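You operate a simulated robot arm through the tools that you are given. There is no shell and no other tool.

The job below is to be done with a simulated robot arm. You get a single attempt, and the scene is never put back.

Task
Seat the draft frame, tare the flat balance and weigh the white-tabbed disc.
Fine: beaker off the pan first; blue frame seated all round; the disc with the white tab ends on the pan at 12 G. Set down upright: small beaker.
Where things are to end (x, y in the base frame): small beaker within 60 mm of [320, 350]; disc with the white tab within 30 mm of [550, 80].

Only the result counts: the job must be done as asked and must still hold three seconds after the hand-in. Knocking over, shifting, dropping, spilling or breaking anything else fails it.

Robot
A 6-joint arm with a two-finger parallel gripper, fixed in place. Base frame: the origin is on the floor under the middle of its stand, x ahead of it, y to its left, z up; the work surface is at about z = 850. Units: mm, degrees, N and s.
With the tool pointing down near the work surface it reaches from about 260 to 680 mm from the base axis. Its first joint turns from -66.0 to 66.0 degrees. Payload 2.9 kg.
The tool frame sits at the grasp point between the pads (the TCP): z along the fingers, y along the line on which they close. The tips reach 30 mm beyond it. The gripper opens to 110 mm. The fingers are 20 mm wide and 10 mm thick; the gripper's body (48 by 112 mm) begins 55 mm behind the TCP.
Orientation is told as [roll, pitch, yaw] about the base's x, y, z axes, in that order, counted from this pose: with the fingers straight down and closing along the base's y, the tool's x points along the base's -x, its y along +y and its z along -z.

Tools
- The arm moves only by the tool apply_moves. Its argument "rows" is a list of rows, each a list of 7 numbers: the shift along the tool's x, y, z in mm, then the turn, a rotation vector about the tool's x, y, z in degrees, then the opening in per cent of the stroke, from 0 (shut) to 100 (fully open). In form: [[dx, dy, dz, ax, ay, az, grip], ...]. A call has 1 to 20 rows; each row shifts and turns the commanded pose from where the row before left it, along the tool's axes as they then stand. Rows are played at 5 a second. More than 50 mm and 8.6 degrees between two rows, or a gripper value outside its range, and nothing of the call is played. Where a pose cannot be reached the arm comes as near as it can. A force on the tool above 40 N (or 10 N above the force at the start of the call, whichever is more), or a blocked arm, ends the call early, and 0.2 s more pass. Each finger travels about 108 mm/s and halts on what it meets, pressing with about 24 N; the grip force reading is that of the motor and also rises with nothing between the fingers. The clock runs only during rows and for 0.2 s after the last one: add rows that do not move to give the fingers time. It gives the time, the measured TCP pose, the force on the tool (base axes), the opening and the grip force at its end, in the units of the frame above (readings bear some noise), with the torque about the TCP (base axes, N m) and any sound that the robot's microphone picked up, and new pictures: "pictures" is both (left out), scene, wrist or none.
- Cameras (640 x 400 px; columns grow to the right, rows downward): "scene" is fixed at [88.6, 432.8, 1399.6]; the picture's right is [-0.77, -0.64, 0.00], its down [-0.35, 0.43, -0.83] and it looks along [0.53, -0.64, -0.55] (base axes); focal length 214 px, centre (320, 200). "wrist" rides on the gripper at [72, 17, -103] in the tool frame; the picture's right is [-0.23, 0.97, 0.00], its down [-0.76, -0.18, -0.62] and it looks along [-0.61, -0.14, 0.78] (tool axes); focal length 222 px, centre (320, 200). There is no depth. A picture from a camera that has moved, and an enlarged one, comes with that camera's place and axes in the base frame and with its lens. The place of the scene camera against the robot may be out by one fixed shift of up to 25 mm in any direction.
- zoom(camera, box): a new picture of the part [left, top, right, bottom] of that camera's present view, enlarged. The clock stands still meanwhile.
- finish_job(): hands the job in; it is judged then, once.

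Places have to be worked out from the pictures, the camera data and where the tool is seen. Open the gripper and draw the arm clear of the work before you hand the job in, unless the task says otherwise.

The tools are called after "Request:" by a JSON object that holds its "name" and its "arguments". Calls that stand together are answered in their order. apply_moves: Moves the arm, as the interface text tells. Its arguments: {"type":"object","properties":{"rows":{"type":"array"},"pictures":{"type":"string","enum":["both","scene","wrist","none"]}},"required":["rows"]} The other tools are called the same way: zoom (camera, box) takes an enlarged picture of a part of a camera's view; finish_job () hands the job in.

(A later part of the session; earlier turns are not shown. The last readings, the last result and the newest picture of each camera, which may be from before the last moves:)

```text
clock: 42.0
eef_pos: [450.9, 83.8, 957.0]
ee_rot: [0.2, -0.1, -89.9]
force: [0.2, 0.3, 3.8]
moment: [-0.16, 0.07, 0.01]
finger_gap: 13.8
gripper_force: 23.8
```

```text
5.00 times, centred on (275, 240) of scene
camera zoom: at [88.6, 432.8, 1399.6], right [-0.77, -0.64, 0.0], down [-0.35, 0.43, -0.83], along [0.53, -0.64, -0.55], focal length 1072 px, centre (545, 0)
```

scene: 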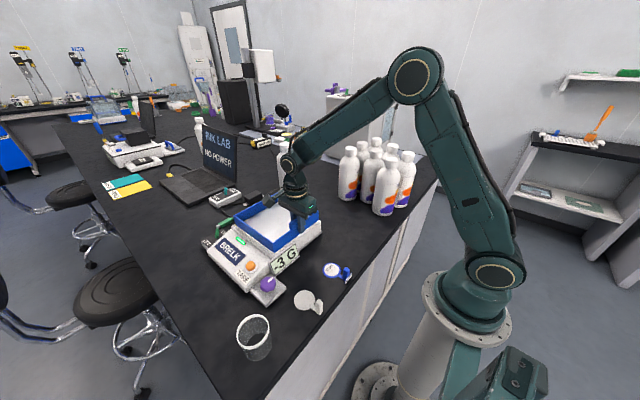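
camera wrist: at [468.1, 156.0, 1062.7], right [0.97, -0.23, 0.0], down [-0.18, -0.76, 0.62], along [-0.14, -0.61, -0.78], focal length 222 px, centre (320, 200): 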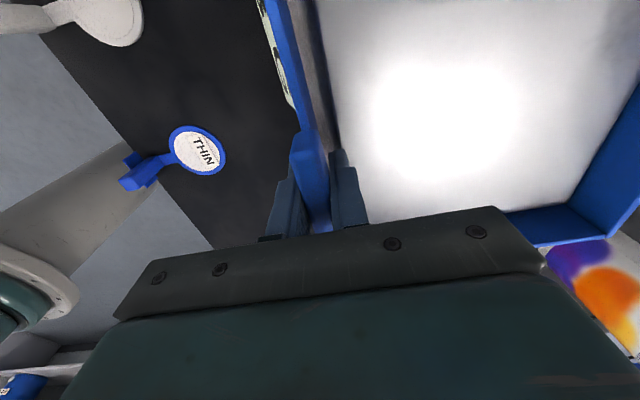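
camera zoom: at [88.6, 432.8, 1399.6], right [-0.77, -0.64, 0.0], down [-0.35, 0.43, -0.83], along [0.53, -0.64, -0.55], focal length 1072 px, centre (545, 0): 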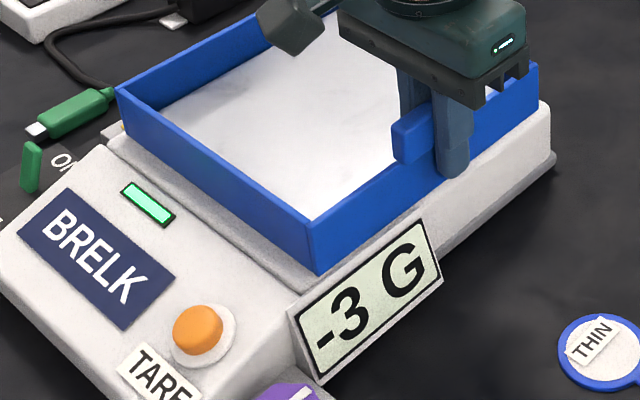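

Contact: about 4 N upward, with the display still at -3 G, so the frame is touching the ledge and not the pan. I'll press half a millimetre more and check.

Request:
{"name": "apply_moves", "arguments": {"rows": [[0, 0, 0.5, 0, 0, 0, 0], [0, 0, 0, 0, 0, 0, 0], [0, 0, 0, 0, 0, 0, 0]], "pictures": "wrist"}}

Request:
{"name": "zoom", "arguments": {"camera": "wrist", "box": [480, 60, 640, 250]}}

Request:
{"name": "zoom", "arguments": {"camera": "wrist", "box": [300, 60, 400, 200]}}

Request:
{"name": "zoom", "arguments": {"camera": "scene", "box": [235, 205, 325, 270]}}

```text
clock: 42.8
eef_pos: [450.4, 83.5, 957.2]
ee_rot: [0.1, 0.0, -90.0]
force: [-0.1, 0.4, 13.0]
moment: [-0.13, 0.02, -0.01]
finger_gap: 13.5
gripper_force: 23.5
camera wrist: at [468.2, 155.8, 1060.1], right [0.97, -0.23, 0.0], down [-0.18, -0.76, 0.62], along [-0.14, -0.61, -0.78], focal length 222 px, centre (320, 200)
```

wrist: 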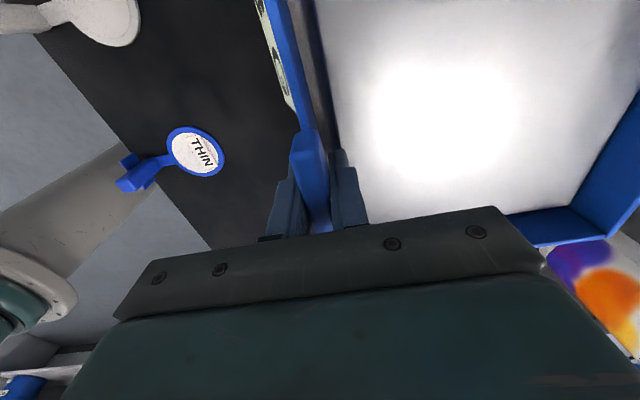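

```text
2.11 times, centred on (560, 155) of wrist
camera zoom: at [468.2, 155.8, 1060.1], right [0.97, -0.23, 0.0], down [-0.18, -0.76, 0.62], along [-0.14, -0.61, -0.78], focal length 468 px, centre (-185, 295)
```

zoom: 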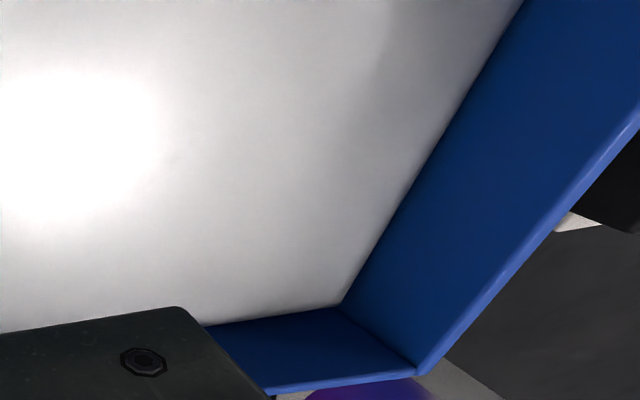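

```text
2.86 times, centred on (350, 130) of wrist
camera zoom: at [468.2, 155.8, 1060.1], right [0.97, -0.23, 0.0], down [-0.18, -0.76, 0.62], along [-0.14, -0.61, -0.78], focal length 635 px, centre (234, 400)
```

zoom: 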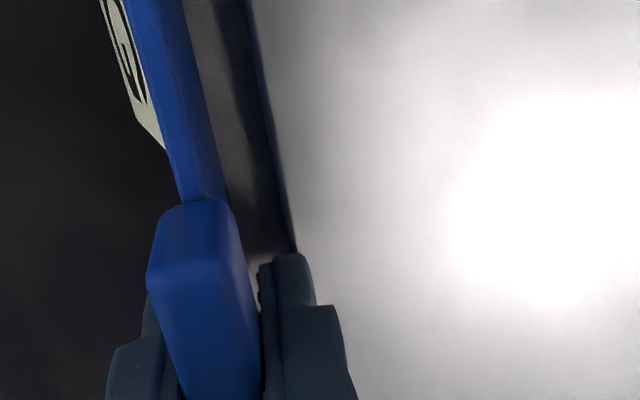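

```text
6.15 times, centred on (280, 238) of scene
camera zoom: at [88.4, 432.8, 1399.6], right [-0.77, -0.64, 0.0], down [-0.35, 0.43, -0.83], along [0.53, -0.64, -0.55], focal length 1320 px, centre (566, -31)
```

zoom: 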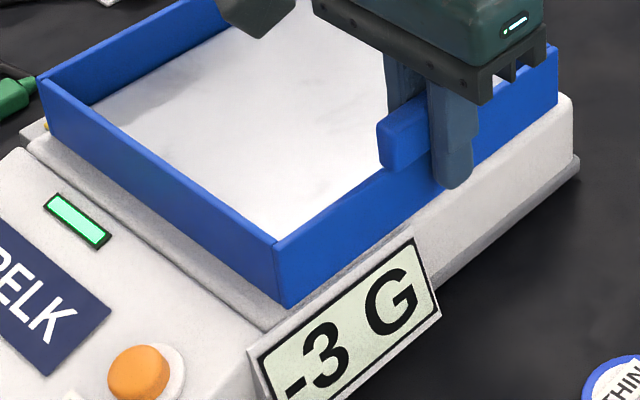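

The frame bears on the ledge (13 N). My best estimates put it about 2 mm too far toward the robot relative to the pan, so I'll lift 2.5 mm, shift +1.5 mm in x and set it back.

Request:
{"name": "apply_moves", "arguments": {"rows": [[0, 0, -2.5, 0, 0, 0, 0], [-0.5, 1.5, 0, 0, 0, 0, 0], [0, 0, 1.5, 0, 0, 0, 0], [0, 0, 0.7, 0, 0, 0, 0], [0, 0, 0, 0, 0, 0, 0]], "pictures": "none"}}

Request:
{"name": "zoom", "arguments": {"camera": "scene", "box": [220, 200, 330, 280]}}

```text
clock: 44.0
eef_pos: [452.1, 82.5, 958.0]
ee_rot: [-0.1, 0.0, -90.0]
force: [-0.5, 0.3, 6.6]
moment: [-0.72, 0.04, -0.09]
finger_gap: 13.6
gripper_force: 24.4
```

```text
5.00 times, centred on (275, 240) of scene
camera zoom: at [88.5, 432.9, 1399.6], right [-0.77, -0.64, 0.0], down [-0.35, 0.43, -0.83], along [0.53, -0.64, -0.55], focal length 1072 px, centre (545, 0)
```

zoom: 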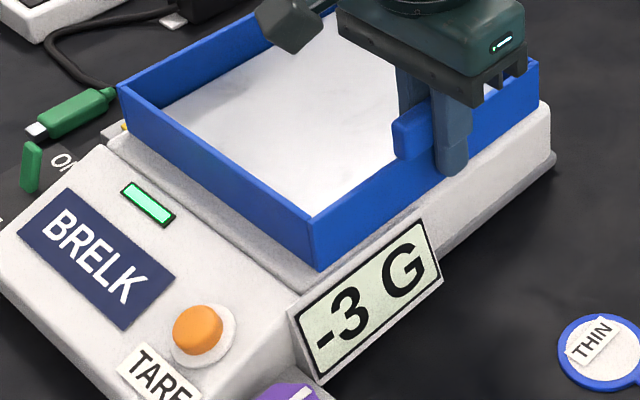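

The left corner touches first, a very small roll. I'll press down another millimetre in half-steps to bring the wall flat on the ledge.

Request:
{"name": "apply_moves", "arguments": {"rows": [[0, 0, 0.5, 0, 0, 0, 0], [0, 0, 0, 0, 0, 0, 0], [0, 0, 0, 0, 0, 0, 0]], "pictures": "none"}}

```text
clock: 44.8
eef_pos: [453.0, 82.0, 957.4]
ee_rot: [0.1, 0.0, -90.2]
force: [6.7, -11.3, 8.4]
moment: [-0.07, 0.18, 0.09]
finger_gap: 13.8
gripper_force: 23.8
```

There is now a sideways force (6.7, -11.3 N), so something is bearing laterally. I'll look closely before going on.

Request:
{"name": "zoom", "arguments": {"camera": "scene", "box": [280, 195, 330, 255]}}

Request:
{"name": "zoom", "arguments": {"camera": "scene", "box": [225, 205, 285, 265]}}

Request:
{"name": "zoom", "arguments": {"camera": "wrist", "box": [480, 60, 640, 250]}}

Request:
{"name": "zoom", "arguments": {"camera": "wrist", "box": [260, 0, 380, 200]}}

```text
6.67 times, centred on (305, 225) of scene
camera zoom: at [88.7, 432.5, 1399.7], right [-0.77, -0.64, 0.0], down [-0.35, 0.43, -0.83], along [0.53, -0.64, -0.55], focal length 1430 px, centre (420, 33)
```

zoom: 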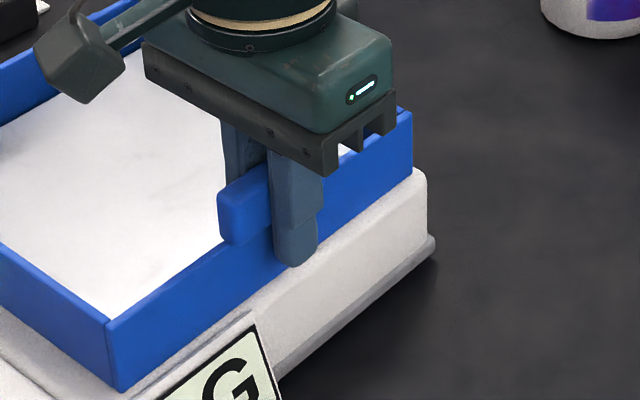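

```text
6.67 times, centred on (255, 235) of scene
camera zoom: at [88.7, 432.5, 1399.7], right [-0.77, -0.64, 0.0], down [-0.35, 0.43, -0.83], along [0.53, -0.64, -0.55], focal length 1430 px, centre (753, -33)
```

zoom: 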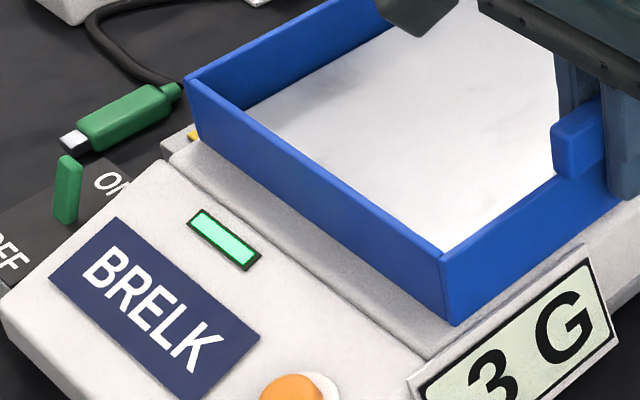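

```text
2.11 times, centred on (560, 155) of wrist
camera zoom: at [471.1, 153.9, 1060.0], right [0.97, -0.23, 0.0], down [-0.18, -0.76, 0.62], along [-0.14, -0.61, -0.78], focal length 468 px, centre (-185, 295)
```

zoom: 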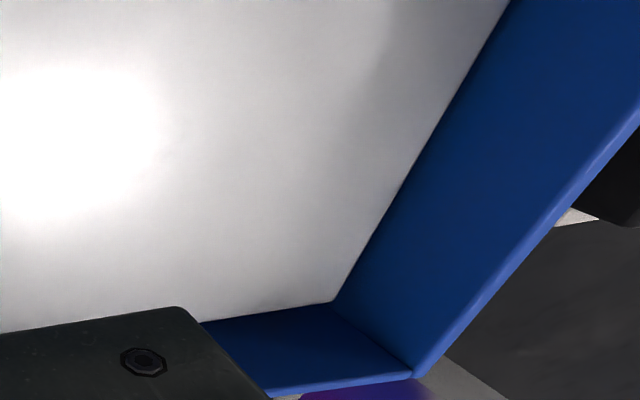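

```text
2.00 times, centred on (320, 100) of wrist
camera zoom: at [471.1, 153.9, 1060.0], right [0.97, -0.23, 0.0], down [-0.18, -0.76, 0.62], along [-0.14, -0.61, -0.78], focal length 444 px, centre (320, 400)
```

zoom: 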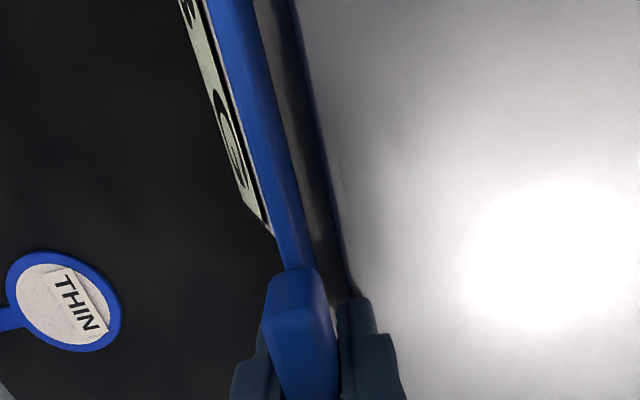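

Request:
{"name": "apply_moves", "arguments": {"rows": [[0, 0, 0, 0, 0, 0, 0], [0, 0, 0, 0, 0, 0, 0]], "pictures": "none"}}

```text
clock: 45.4
eef_pos: [453.0, 82.0, 956.5]
ee_rot: [0.2, -0.1, -90.1]
force: [12.5, -16.7, 8.4]
moment: [0.09, 0.22, 0.02]
finger_gap: 13.5
gripper_force: 23.7
```

The sideways pull grows without any motion, toward (+x, -y). That looks like the frame settling into its seat while I hold it off, so letting go is right. The display was unaffected, so the tips are above the pan; I'll open just a little.

Request:
{"name": "apply_moves", "arguments": {"rows": [[0, 0, 0, 0, 0, 0, 15], [0, 0, 0, 0, 0, 0, 20], [0, 0, 0, 0, 0, 0, 22]], "pictures": "both"}}

Request:
{"name": "zoom", "arguments": {"camera": "scene", "box": [220, 195, 330, 280]}}

Request:
{"name": "zoom", "arguments": {"camera": "wrist", "box": [280, 80, 400, 240]}}

```text
clock: 46.2
eef_pos: [452.2, 83.1, 956.8]
ee_rot: [0.0, 0.0, -89.9]
force: [0.1, -0.9, -0.5]
moment: [0.0, 0.04, 0.01]
finger_gap: 24.3
gripper_force: 0.1
camera wrist: at [469.8, 155.5, 1059.1], right [0.97, -0.23, 0.0], down [-0.18, -0.76, 0.62], along [-0.14, -0.61, -0.78], focal length 222 px, centre (320, 200)
```

scene: 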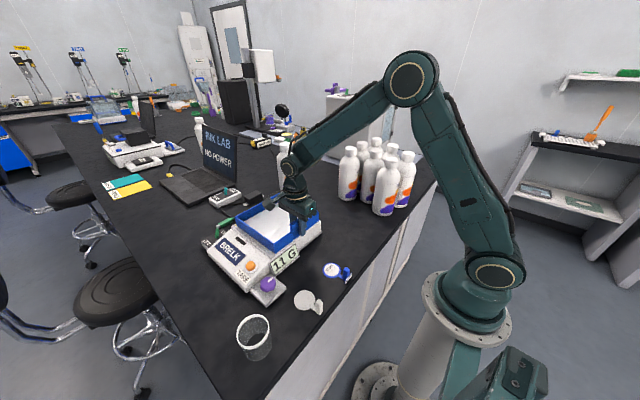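
wrist: 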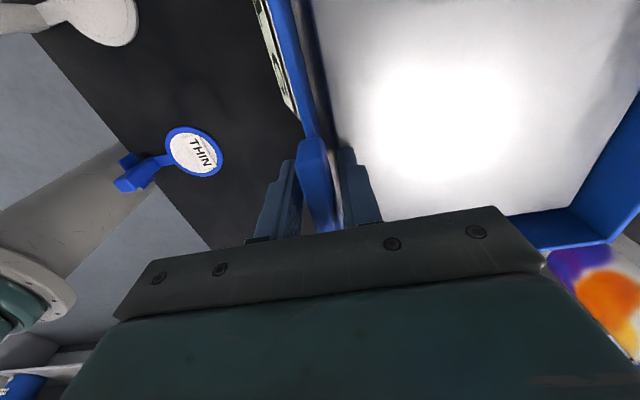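

```text
4.71 times, centred on (275, 238) of scene
camera zoom: at [88.6, 432.8, 1399.6], right [-0.77, -0.64, 0.0], down [-0.35, 0.43, -0.83], along [0.53, -0.64, -0.55], focal length 1009 px, centre (532, 24)
```

zoom: 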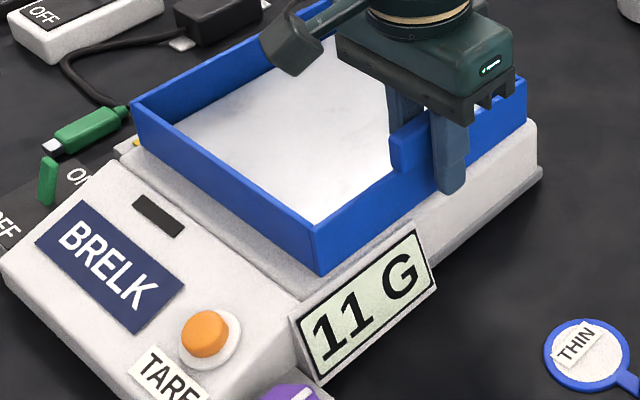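

```text
2.50 times, centred on (340, 160) of wrist
camera zoom: at [469.8, 155.5, 1059.1], right [0.97, -0.23, 0.0], down [-0.18, -0.76, 0.62], along [-0.14, -0.61, -0.78], focal length 555 px, centre (270, 300)
```

zoom: 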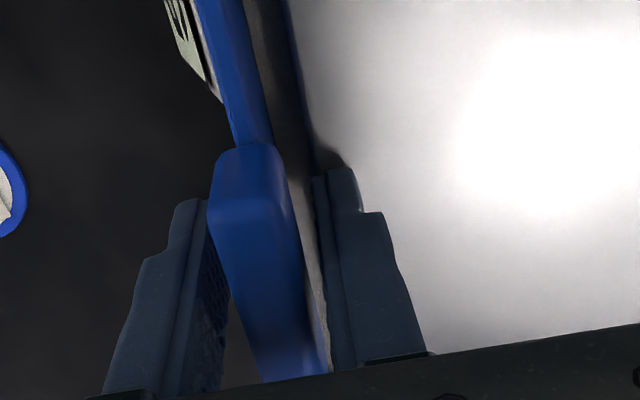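

Released: the frame shifted slightly and the display reads 11 G with the indicator off, so a finger may be brushing the pan. I'll raise 3 mm, open a bit more, then lift clear and check again.

Request:
{"name": "apply_moves", "arguments": {"rows": [[0, 0, -3, 0, 0, 0, 22], [0, 0, 0, 0, 0, 0, 26], [0, 0, -4, 0, 0, 0, 30], [0, 0, -8, 0, 0, 0, 30], [0, 0, 0, 0, 0, 0, 30]], "pictures": "both"}}

Request:
{"name": "zoom", "arguments": {"camera": "scene", "box": [220, 195, 330, 280]}}

Request:
{"name": "zoom", "arguments": {"camera": "wrist", "box": [260, 60, 400, 240]}}

```text
clock: 47.4
eef_pos: [450.6, 83.5, 971.0]
ee_rot: [0.0, 0.0, -90.0]
force: [0.6, 0.2, 0.7]
moment: [0.01, 0.01, 0.0]
finger_gap: 32.7
gripper_force: 0.1
camera wrist: at [469.4, 155.3, 1074.3], right [0.97, -0.23, 0.0], down [-0.18, -0.76, 0.62], along [-0.14, -0.61, -0.78], focal length 222 px, centre (320, 200)
```

scene: 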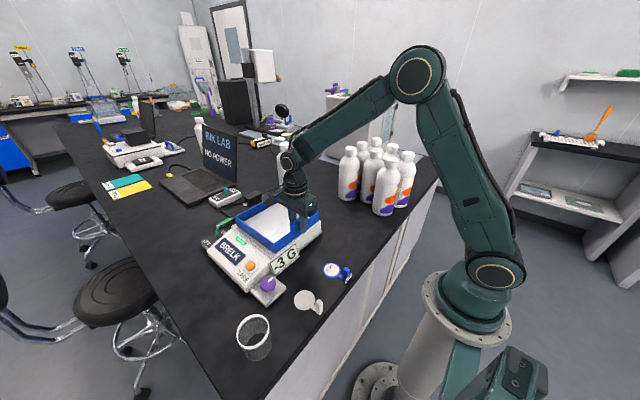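
wrist: 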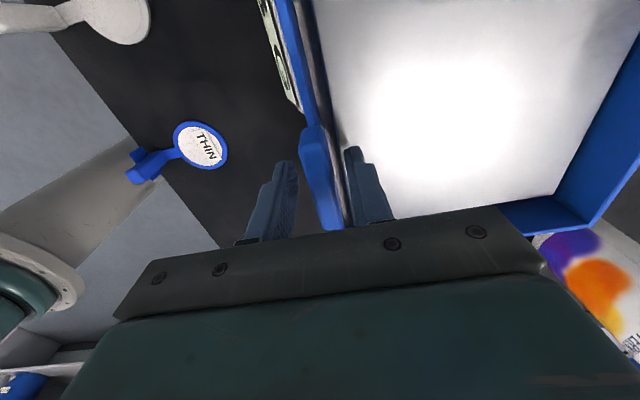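

```text
4.71 times, centred on (275, 238) of scene
camera zoom: at [88.6, 432.8, 1399.6], right [-0.77, -0.64, 0.0], down [-0.35, 0.43, -0.83], along [0.53, -0.64, -0.55], focal length 1009 px, centre (532, 24)
```

zoom: 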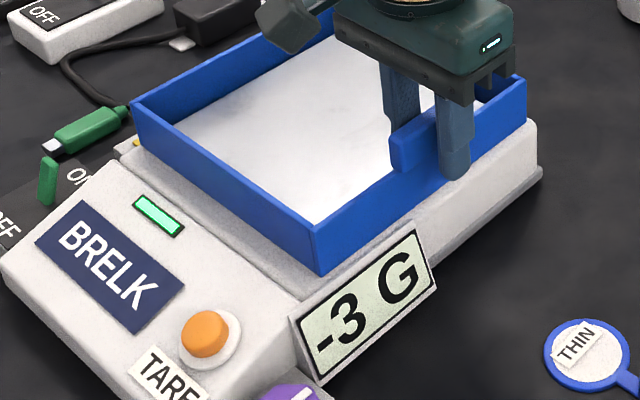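

```text
2.22 times, centred on (330, 150) of wrist
camera zoom: at [469.4, 155.3, 1074.3], right [0.97, -0.23, 0.0], down [-0.18, -0.76, 0.62], along [-0.14, -0.61, -0.78], focal length 494 px, centre (298, 311)
```

zoom: 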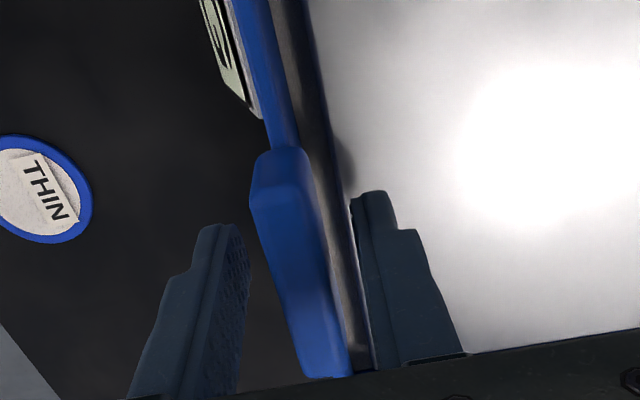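

The display is back to -3 G with the green light on, so that was a finger brushing the pan. I'll rise clear and inspect the seating from above.

Request:
{"name": "apply_moves", "arguments": {"rows": [[0, 0, -20, 0, 0, 0, 40], [0, 0, -40, 0, 0, 0, 60], [0, 0, -45, 0, 0, 0, 60], [0, 0, -45, 0, 0, 0, 60], [0, 0, -20, 0, 0, 0, 60], [0, 0, 0, 0, 0, 0, 60]], "pictures": "both"}}

Request:
{"name": "zoom", "arguments": {"camera": "wrist", "box": [240, 0, 560, 220]}}

Request:
{"name": "zoom", "arguments": {"camera": "scene", "box": [215, 190, 335, 285]}}

```text
clock: 48.8
eef_pos: [452.8, 82.5, 1141.3]
ee_rot: [0.0, 0.0, -90.1]
force: [-0.5, 0.0, 0.3]
moment: [0.02, 0.01, -0.02]
finger_gap: 66.1
gripper_force: 0.1
camera wrist: at [470.0, 155.2, 1244.9], right [0.97, -0.23, 0.0], down [-0.18, -0.76, 0.62], along [-0.14, -0.61, -0.78], focal length 222 px, centre (320, 200)
```

scene: 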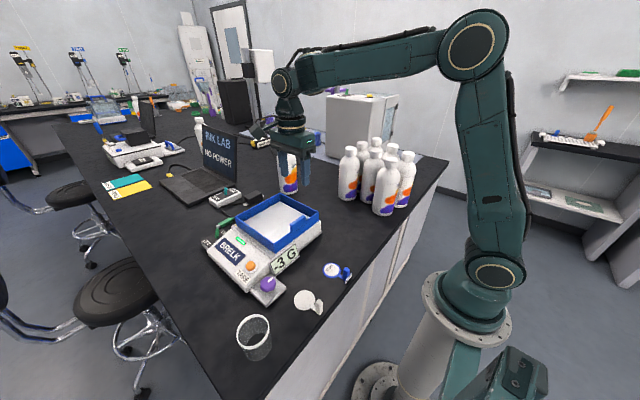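
wrist: 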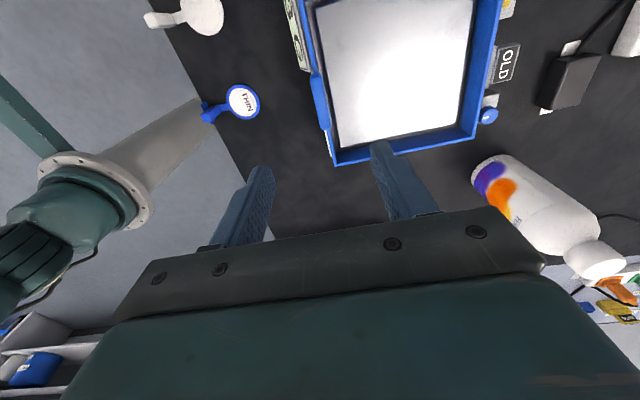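

```text
1.82 times, centred on (400, 110) of wrist
camera zoom: at [470.0, 155.2, 1244.9], right [0.97, -0.23, 0.0], down [-0.18, -0.76, 0.62], along [-0.14, -0.61, -0.78], focal length 404 px, centre (174, 364)
```

zoom: 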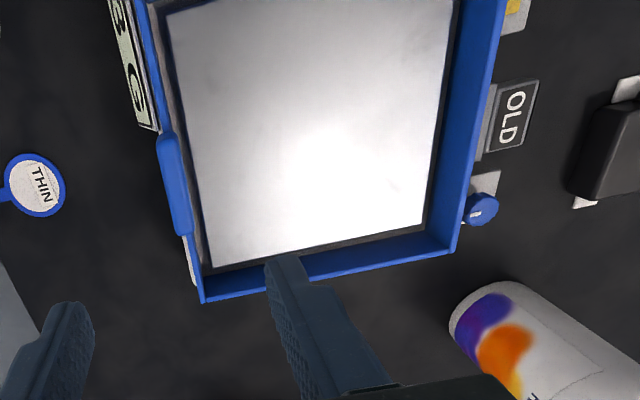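

```text
4.21 times, centred on (275, 238) of scene
camera zoom: at [88.6, 432.8, 1399.6], right [-0.77, -0.64, 0.0], down [-0.35, 0.43, -0.83], along [0.53, -0.64, -0.55], focal length 903 px, centre (510, 42)
```

zoom: 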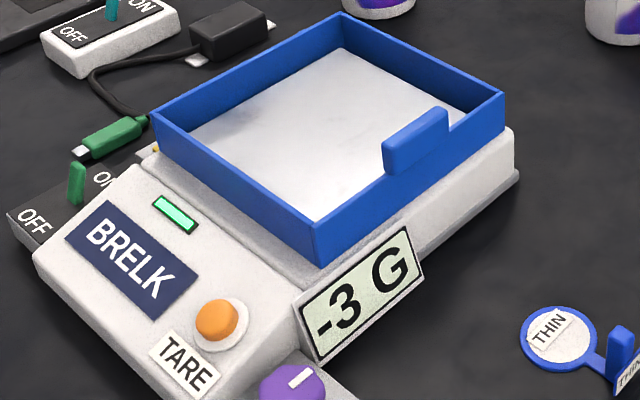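

I'll zoom in on each side of the seated frame to check the gaps and tilt.

Request:
{"name": "zoom", "arguments": {"camera": "wrist", "box": [290, 80, 410, 175]}}

Request:
{"name": "zoom", "arguments": {"camera": "wrist", "box": [400, 60, 520, 165]}}

Request:
{"name": "zoom", "arguments": {"camera": "wrist", "box": [280, 0, 400, 80]}}

Request:
{"name": "zoom", "arguments": {"camera": "scene", "box": [225, 190, 285, 250]}}

Request:
{"name": "zoom", "arguments": {"camera": "scene", "box": [270, 190, 335, 260]}}

```text
4.21 times, centred on (350, 128) of wrist
camera zoom: at [470.0, 155.2, 1244.9], right [0.97, -0.23, 0.0], down [-0.18, -0.76, 0.62], along [-0.14, -0.61, -0.78], focal length 935 px, centre (194, 505)
```

zoom: 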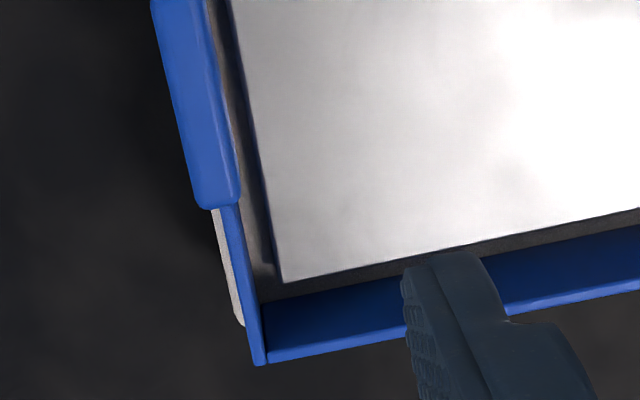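

```text
3.81 times, centred on (460, 112) of wrist
camera zoom: at [470.0, 155.2, 1244.9], right [0.97, -0.23, 0.0], down [-0.18, -0.76, 0.62], along [-0.14, -0.61, -0.78], focal length 846 px, centre (-213, 533)
```

zoom: 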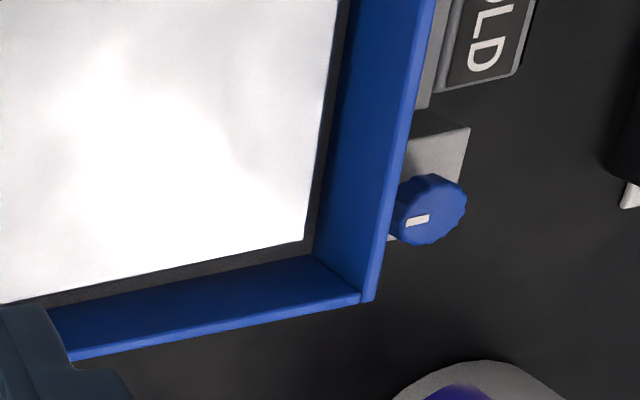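

```text
5.00 times, centred on (340, 40) of wrist
camera zoom: at [470.0, 155.2, 1244.9], right [0.97, -0.23, 0.0], down [-0.18, -0.76, 0.62], along [-0.14, -0.61, -0.78], focal length 1111 px, centre (220, 1000)
```

zoom: 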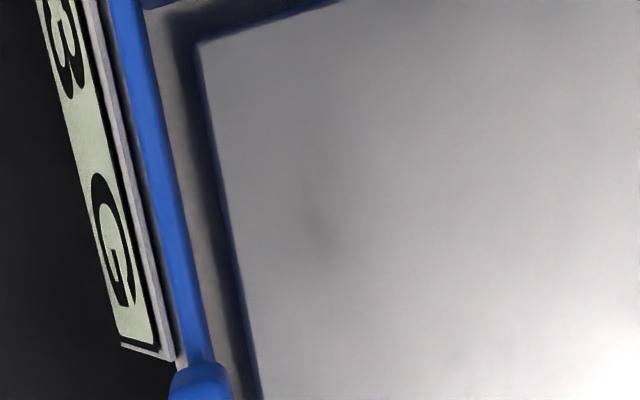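

```text
6.67 times, centred on (255, 220) of scene
camera zoom: at [88.6, 432.8, 1399.6], right [-0.77, -0.64, 0.0], down [-0.35, 0.43, -0.83], along [0.53, -0.64, -0.55], focal length 1430 px, centre (753, 67)
```

zoom: 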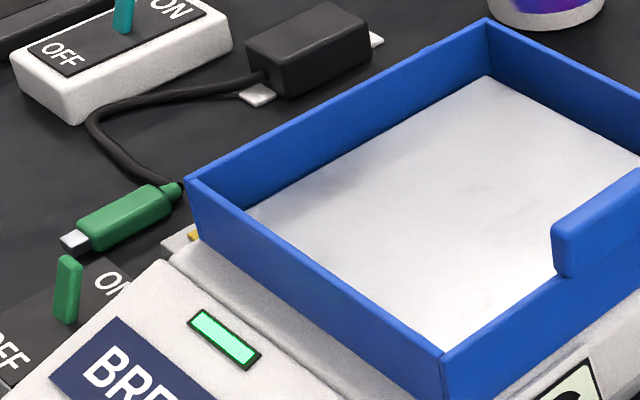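

```text
5.71 times, centred on (302, 225) of scene
camera zoom: at [88.6, 432.8, 1399.6], right [-0.77, -0.64, 0.0], down [-0.35, 0.43, -0.83], along [0.53, -0.64, -0.55], focal length 1226 px, centre (420, 57)
```

zoom: 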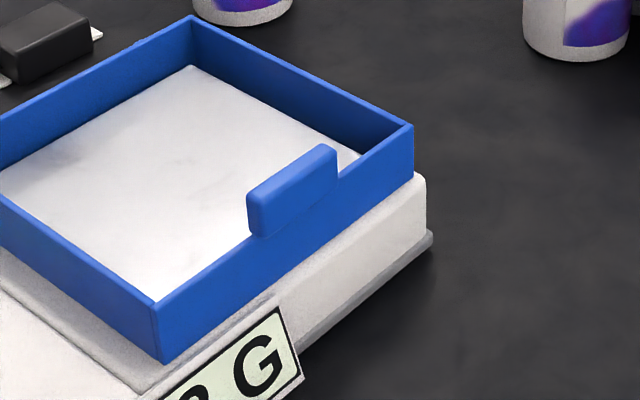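

The frame settled by about (+3, -5) mm on release, with its centre now at about (551, 79). I want to verify that it's flat on all sides, so I'll turn the tool back to yaw 0 and look from above on the robot side.

Request:
{"name": "apply_moves", "arguments": {"rows": [[0, 0, -5, 0, 0, -8.182, 60], [0, 0, -5, 0, 0, -8.182, 60], [0, 0, -5, 0, 0, -8.182, 60], [0, 0, -5, 0, 0, -8.182, 60], [0, 0, -5, 0, 0, -8.182, 60], [0, 0, -5, 0, 0, -8.182, 60], [0, 0, -5, 0, 0, -8.182, 60], [0, 0, -5, 0, 0, -8.182, 60], [0, 0, -5, 0, 0, -8.182, 60], [0, 0, -5, 0, 0, -8.182, 60], [0, 0, -5, 0, 0, -8.18, 60], [20, 0, 0, 0, 0, 0, 60], [20, 0, 0, 0, 0, 0, 60], [0, 0, 0, 0, 0, 0, 60], [0, 0, 0, 0, 0, 0, 60]], "pictures": "both"}}

Request:
{"name": "zoom", "arguments": {"camera": "wrist", "box": [220, 20, 480, 220]}}

```text
clock: 52.0
eef_pos: [410.4, 83.0, 1196.4]
ee_rot: [0.0, 0.0, 0.0]
force: [-0.7, -0.9, 0.2]
moment: [0.0, 0.01, 0.05]
finger_gap: 66.0
gripper_force: 0.1
camera wrist: at [339.8, 99.8, 1299.0], right [0.23, 0.97, 0.0], down [0.76, -0.18, 0.62], along [0.61, -0.14, -0.78], focal length 222 px, centre (320, 200)
```

scene: 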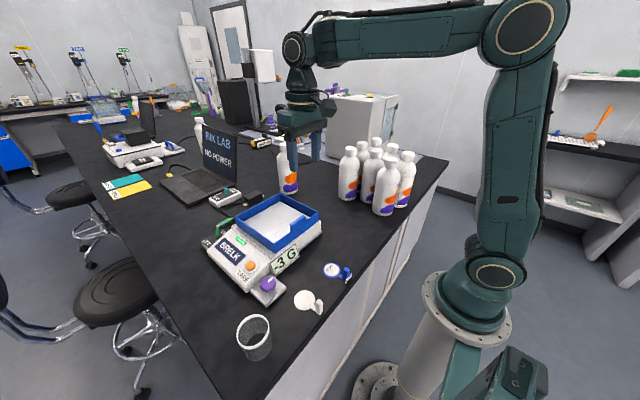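
wrist: 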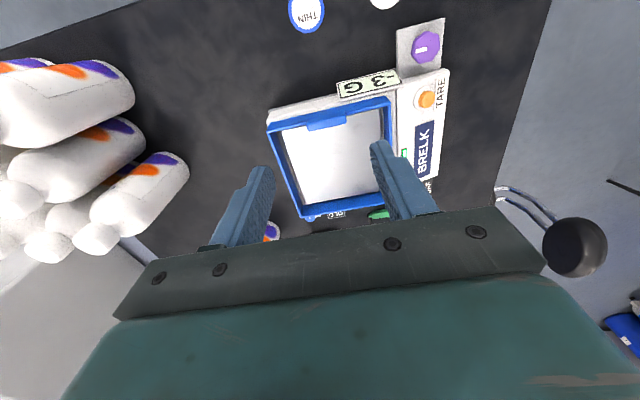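

```text
2.00 times, centred on (350, 120) of wrist
camera zoom: at [339.8, 99.8, 1299.0], right [0.23, 0.97, 0.0], down [0.76, -0.18, 0.62], along [0.61, -0.14, -0.78], focal length 444 px, centre (260, 360)
```

zoom: 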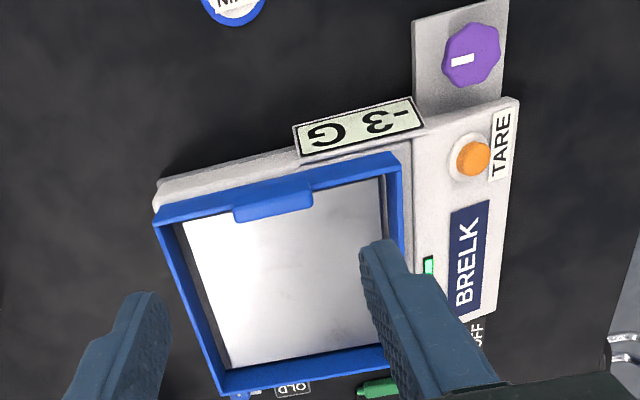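

Request:
{"name": "zoom", "arguments": {"camera": "wrist", "box": [255, 85, 345, 155]}}

Request:
{"name": "zoom", "arguments": {"camera": "wrist", "box": [340, 60, 460, 140]}}

Request:
{"name": "zoom", "arguments": {"camera": "wrist", "box": [270, 150, 400, 225]}}

Request:
{"name": "zoom", "arguments": {"camera": "scene", "box": [290, 195, 330, 245]}}

```text
5.71 times, centred on (300, 120) of wrist
camera zoom: at [339.8, 99.8, 1299.0], right [0.23, 0.97, 0.0], down [0.76, -0.18, 0.62], along [0.61, -0.14, -0.78], focal length 1269 px, centre (434, 657)
```

zoom: 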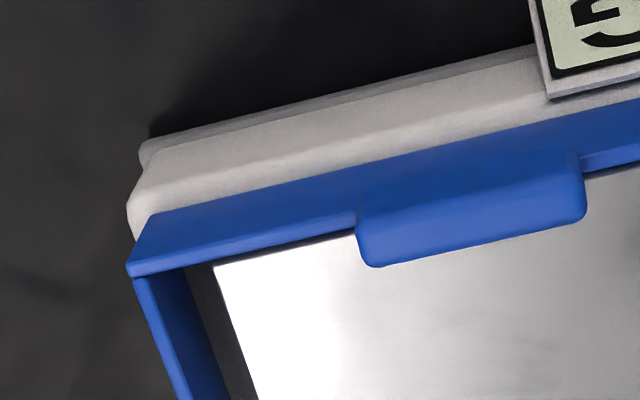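

```text
5.00 times, centred on (400, 100) of wrist
camera zoom: at [339.8, 99.8, 1299.0], right [0.23, 0.97, 0.0], down [0.76, -0.18, 0.62], along [0.61, -0.14, -0.78], focal length 1111 px, centre (-80, 700)
```

zoom: 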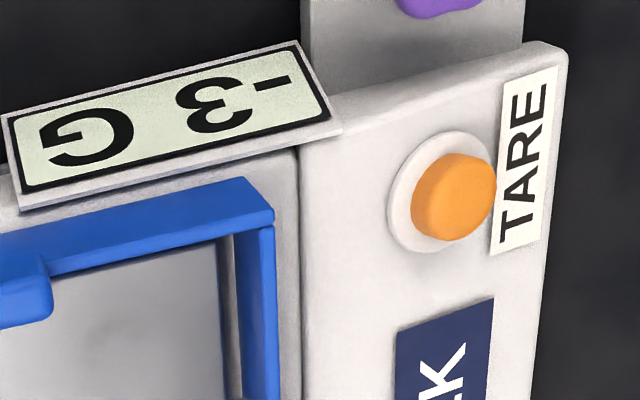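

```text
4.92 times, centred on (335, 188) of wrist
camera zoom: at [339.8, 99.8, 1299.0], right [0.23, 0.97, 0.0], down [0.76, -0.18, 0.62], along [0.61, -0.14, -0.78], focal length 1094 px, centre (246, 262)
```

zoom: 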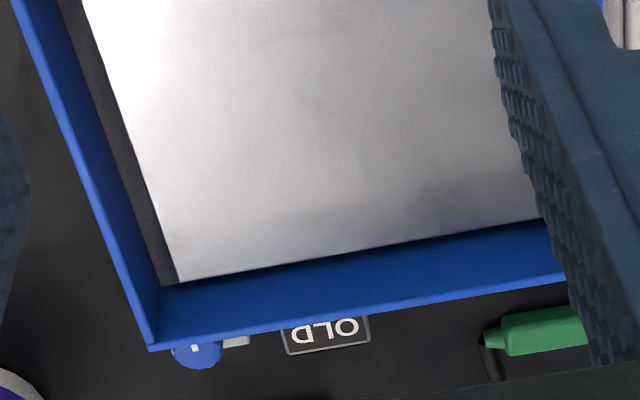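

```text
8.00 times, centred on (310, 220) of scene
camera zoom: at [88.6, 432.8, 1399.6], right [-0.77, -0.64, 0.0], down [-0.35, 0.43, -0.83], along [0.53, -0.64, -0.55], focal length 1716 px, centre (400, 40)
```

zoom: 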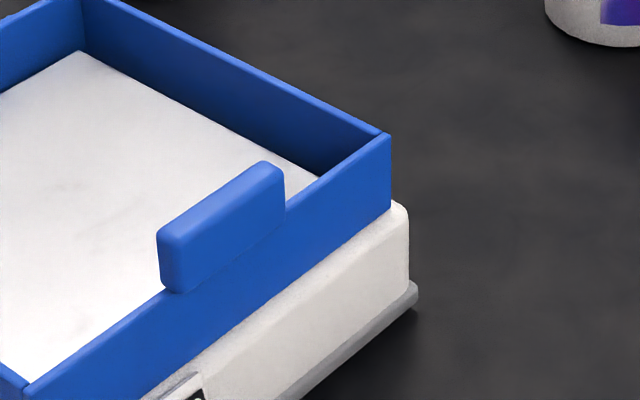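

Request:
{"name": "zoom", "arguments": {"camera": "scene", "box": [230, 205, 275, 250]}}

Request:
{"name": "zoom", "arguments": {"camera": "scene", "box": [262, 215, 307, 262]}}

Request:
{"name": "zoom", "arguments": {"camera": "scene", "box": [225, 240, 300, 300]}}

```text
8.89 times, centred on (252, 228) of scene
camera zoom: at [88.6, 432.8, 1399.6], right [-0.77, -0.64, 0.0], down [-0.35, 0.43, -0.83], along [0.53, -0.64, -0.55], focal length 1906 px, centre (920, -44)
```

zoom: 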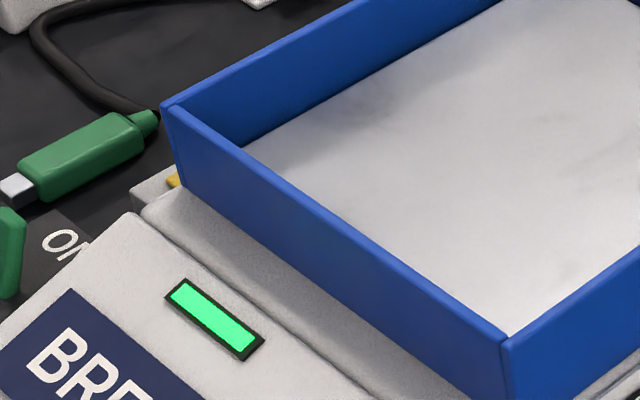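

```text
8.51 times, centred on (284, 238) of scene
camera zoom: at [88.6, 432.8, 1399.6], right [-0.77, -0.64, 0.0], down [-0.35, 0.43, -0.83], along [0.53, -0.64, -0.55], focal length 1825 px, centre (622, -128)
```

zoom: 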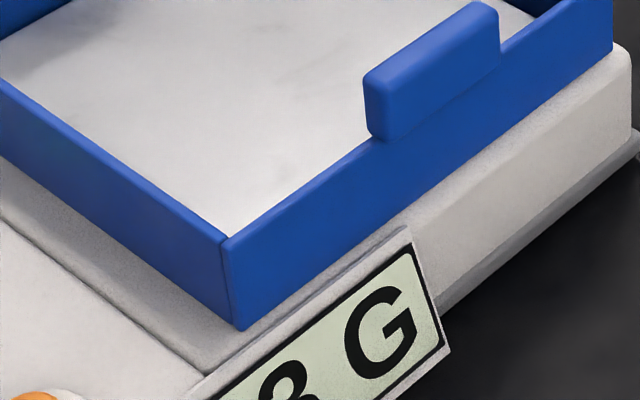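

```text
6.67 times, centred on (262, 270) of scene
camera zoom: at [88.6, 432.8, 1399.6], right [-0.77, -0.64, 0.0], down [-0.35, 0.43, -0.83], along [0.53, -0.64, -0.55], focal length 1430 px, centre (703, -267)
```

zoom: 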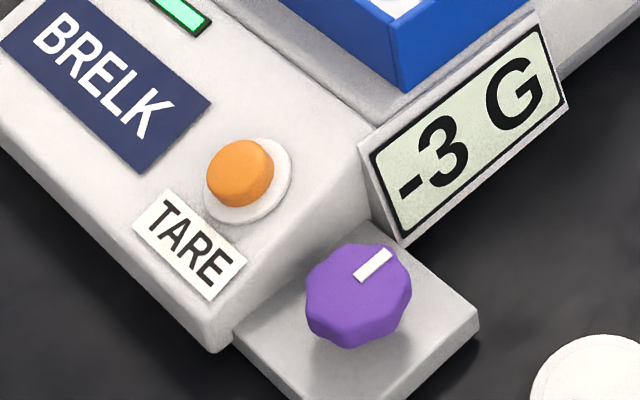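

The frame sits flush on the ledge on all visible sides and clear of the pan. Next is the TARE button, roughly at (483, 250–257, 892). I'll close the gripper and move over for a close look.

Request:
{"name": "apply_moves", "arguments": {"rows": [[-12, 31.4, 27.2, 0, 0, 0, 40], [-12, 31.4, 27.2, 0, 0, 0, 20], [-12, 31.4, 27.2, 0, 0, 0, 0], [-12, 31.4, 27.2, 0, 0, 0, 0], [-12, 31.4, 27.2, 0, 0, 0, 0], [0, 0, 0, 0, 0, 0, 0], [0, 0, 0, 0, 0, 0, 0]], "pictures": "both"}}

Request:
{"name": "zoom", "arguments": {"camera": "wrist", "box": [250, 50, 430, 180]}}

```text
clock: 53.6
eef_pos: [471.5, 243.0, 1059.3]
ee_rot: [0.0, 0.0, 0.0]
force: [-0.2, 0.0, -0.7]
moment: [-0.01, 0.02, -0.01]
finger_gap: 0.3
gripper_force: 24.0
camera wrist: at [400.2, 258.5, 1163.2], right [0.23, 0.97, 0.0], down [0.76, -0.18, 0.62], along [0.61, -0.14, -0.78], focal length 222 px, centre (320, 200)
```

scene: 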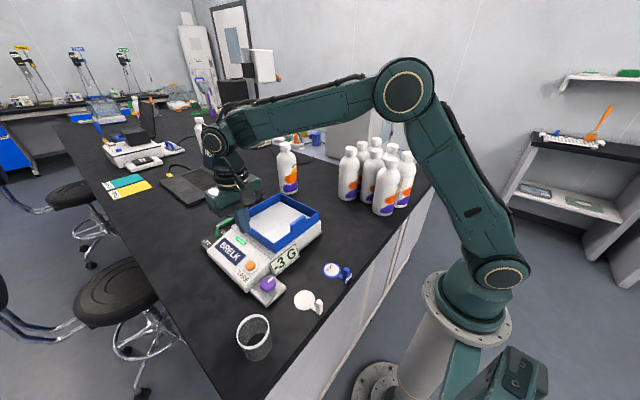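
wrist: 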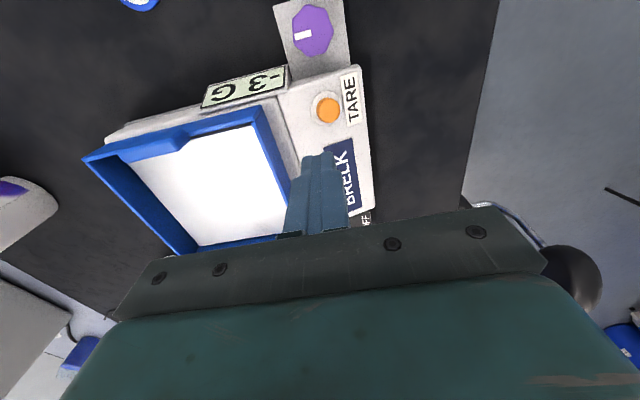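

```text
3.08 times, centred on (340, 115) of wrist
camera zoom: at [400.2, 258.5, 1163.2], right [0.23, 0.97, 0.0], down [0.76, -0.18, 0.62], along [0.61, -0.14, -0.78], focal length 684 px, centre (258, 462)
```

zoom: 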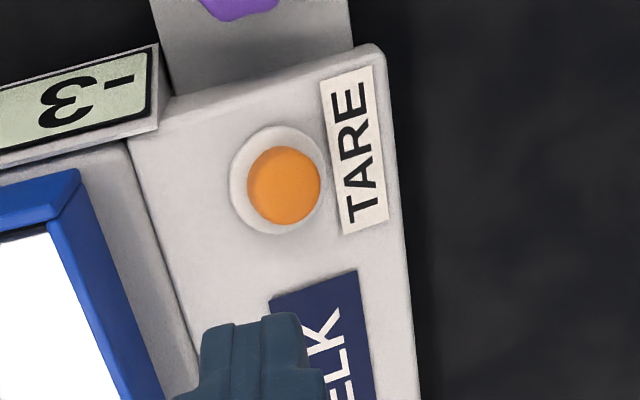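

The button cap is about 26 mm wide, centred near (477, 251) with its top at z≈905. The panel tilts slightly toward +y. I'll descend over it to about 20 mm above and check the alignment.

Request:
{"name": "apply_moves", "arguments": {"rows": [[-2, 4, 30, 0, 0, 0, 0], [-2, 4, 35, 0, 0, 0, 0], [-1.5, 4, 35, 0, 0, 0, 0], [0, 0, 0, 0, 0, 0, 0], [0, 0, 0, 0, 0, 0, 0]], "pictures": "both"}}

Request:
{"name": "zoom", "arguments": {"camera": "wrist", "box": [250, 60, 430, 240]}}

Request:
{"name": "zoom", "arguments": {"camera": "scene", "box": [205, 200, 305, 300]}}

```text
clock: 54.8
eef_pos: [476.4, 252.9, 960.2]
ee_rot: [0.0, 0.1, -0.1]
force: [0.1, 0.7, -0.1]
moment: [-0.02, -0.01, -0.03]
finger_gap: 0.0
gripper_force: 23.8
camera wrist: at [405.5, 269.8, 1063.0], right [0.23, 0.97, 0.0], down [0.76, -0.18, 0.62], along [0.61, -0.14, -0.78], focal length 222 px, centre (320, 200)
```

scene: 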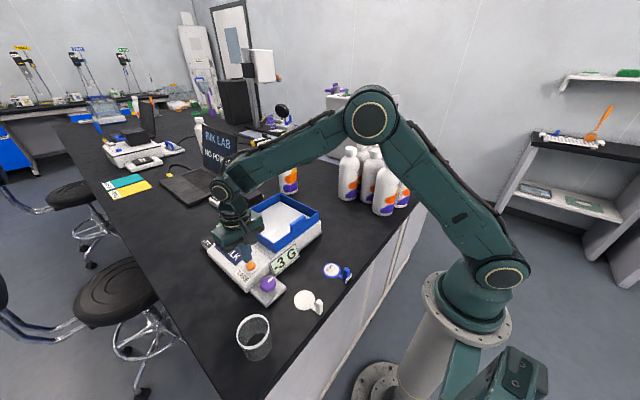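
wrist: 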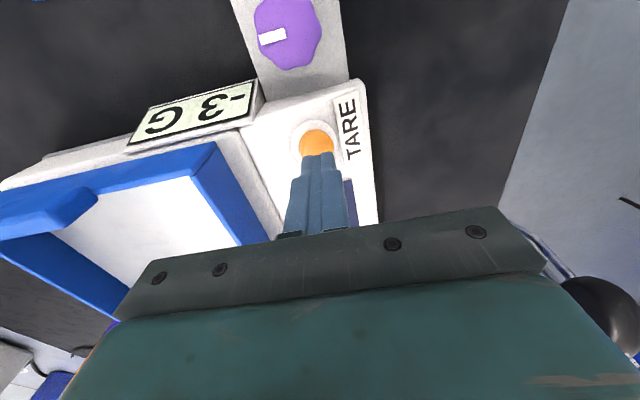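

```text
2.22 times, centred on (340, 150) of wrist
camera zoom: at [405.5, 269.8, 1063.0], right [0.23, 0.97, 0.0], down [0.76, -0.18, 0.62], along [0.61, -0.14, -0.78], focal length 494 px, centre (276, 311)
```

zoom: 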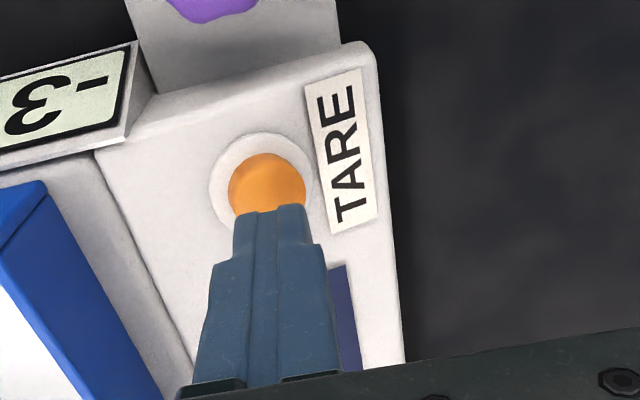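

```text
4.00 times, centred on (255, 250) of scene
camera zoom: at [88.6, 432.8, 1399.6], right [-0.77, -0.64, 0.0], down [-0.35, 0.43, -0.83], along [0.53, -0.64, -0.55], focal length 858 px, centre (580, 0)
```

zoom: 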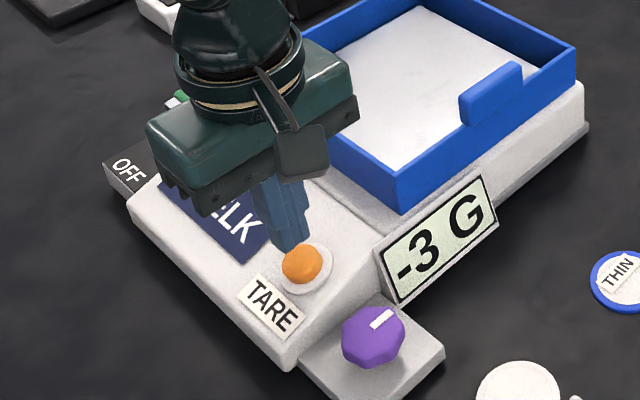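

The tip is lined up over the cap (about 477, 251). I'll lower to just above it and then step down with force checks.

Request:
{"name": "apply_moves", "arguments": {"rows": [[0, 0, 8, 0, 0, 0, 0], [0, 0, 8, 0, 0, 0, 0], [0, 0, 2, 0, 0, 0, 0], [0, 0, 0, 0, 0, 0, 0]], "pictures": "both"}}

Request:
{"name": "zoom", "arguments": {"camera": "scene", "box": [205, 210, 305, 300]}}

Request:
{"name": "zoom", "arguments": {"camera": "wrist", "box": [270, 90, 370, 190]}}

```text
clock: 55.8
eef_pos: [477.1, 252.7, 942.6]
ee_rot: [0.0, 0.0, 0.0]
force: [-0.3, -1.4, 2.5]
moment: [-0.06, 0.03, 0.02]
finger_gap: 0.0
gripper_force: 23.9
camera wrist: at [405.8, 269.4, 1045.3], right [0.23, 0.97, 0.0], down [0.76, -0.18, 0.62], along [0.61, -0.14, -0.78], focal length 222 px, centre (320, 200)
```

scene: 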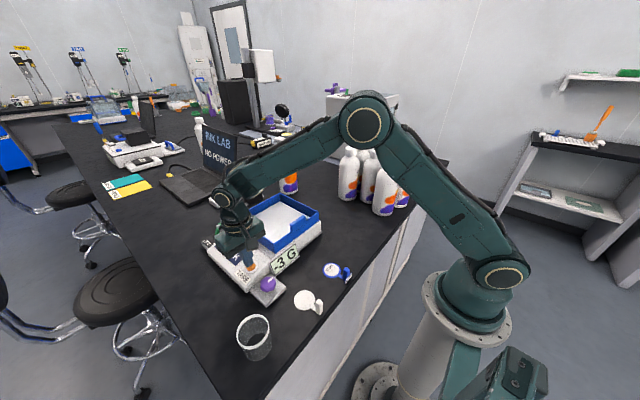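
wrist: 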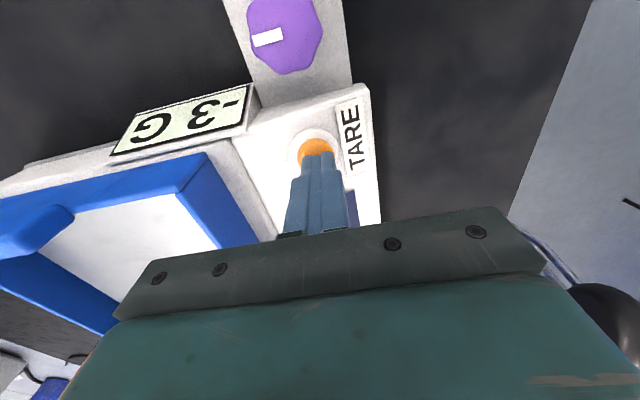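

```text
4.44 times, centred on (255, 255) of scene
camera zoom: at [88.6, 432.8, 1399.6], right [-0.77, -0.64, 0.0], down [-0.35, 0.43, -0.83], along [0.53, -0.64, -0.55], focal length 953 px, centre (609, -44)
```

zoom: 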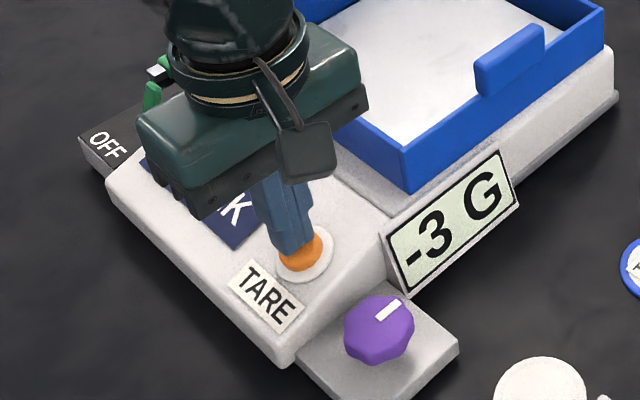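

```text
4.00 times, centred on (320, 140) of wrist
camera zoom: at [405.8, 269.4, 1045.3], right [0.23, 0.97, 0.0], down [0.76, -0.18, 0.62], along [0.61, -0.14, -0.78], focal length 888 px, centre (320, 440)
```

zoom: 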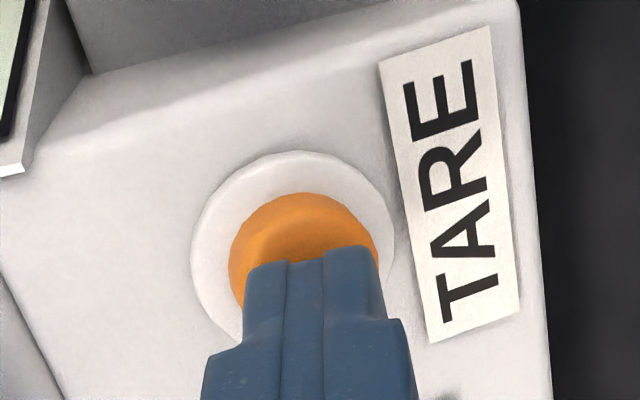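

The tip is already touching the cap lightly (2.5 N), but covers only its far half. I'll lift 3 mm, shift 6 mm toward the robot to centre on the cap, and press down in small steps.

Request:
{"name": "apply_moves", "arguments": {"rows": [[0, 0, -3, 0, 0, 0, 0], [6, -1, 0, 0, 0, 0, 0], [0, 0, 3, 0, 0, 0, 0], [0, 0, 1, 0, 0, 0, 0], [0, 0, 1, 0, 0, 0, 0], [0, 0, 0, 0, 0, 0, 0]], "pictures": "both"}}

Request:
{"name": "zoom", "arguments": {"camera": "scene", "box": [205, 210, 305, 300]}}

```text
clock: 57.2
eef_pos: [471.0, 252.1, 939.5]
ee_rot: [0.0, 0.0, 0.0]
force: [0.4, -2.3, 3.9]
moment: [-0.13, -0.04, -0.04]
finger_gap: 0.0
gripper_force: 24.6
heard: click
camera wrist: at [399.9, 268.0, 1043.3], right [0.23, 0.97, 0.0], down [0.76, -0.18, 0.62], along [0.61, -0.14, -0.78], focal length 222 px, centre (320, 200)
```

scene: 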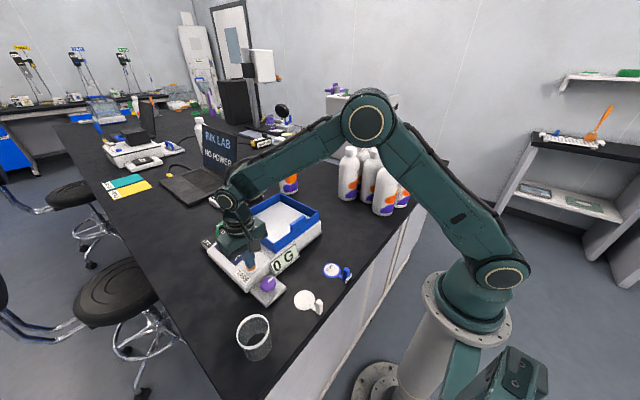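
wrist: 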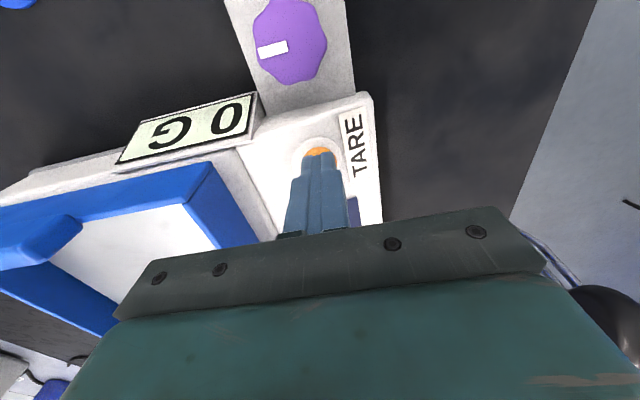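

```text
4.44 times, centred on (255, 255) of scene
camera zoom: at [88.6, 432.7, 1399.6], right [-0.77, -0.64, 0.0], down [-0.35, 0.43, -0.83], along [0.53, -0.64, -0.55], focal length 953 px, centre (609, -44)
```

zoom: 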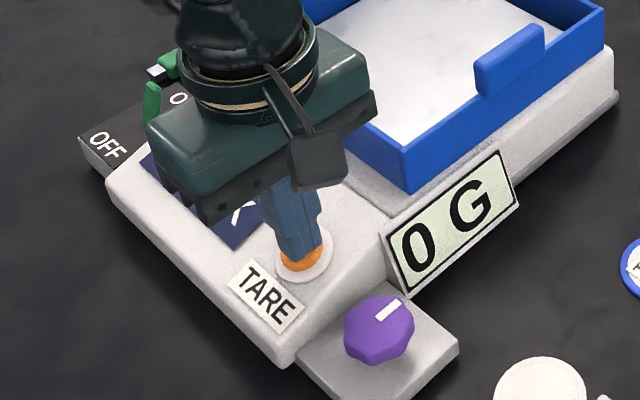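

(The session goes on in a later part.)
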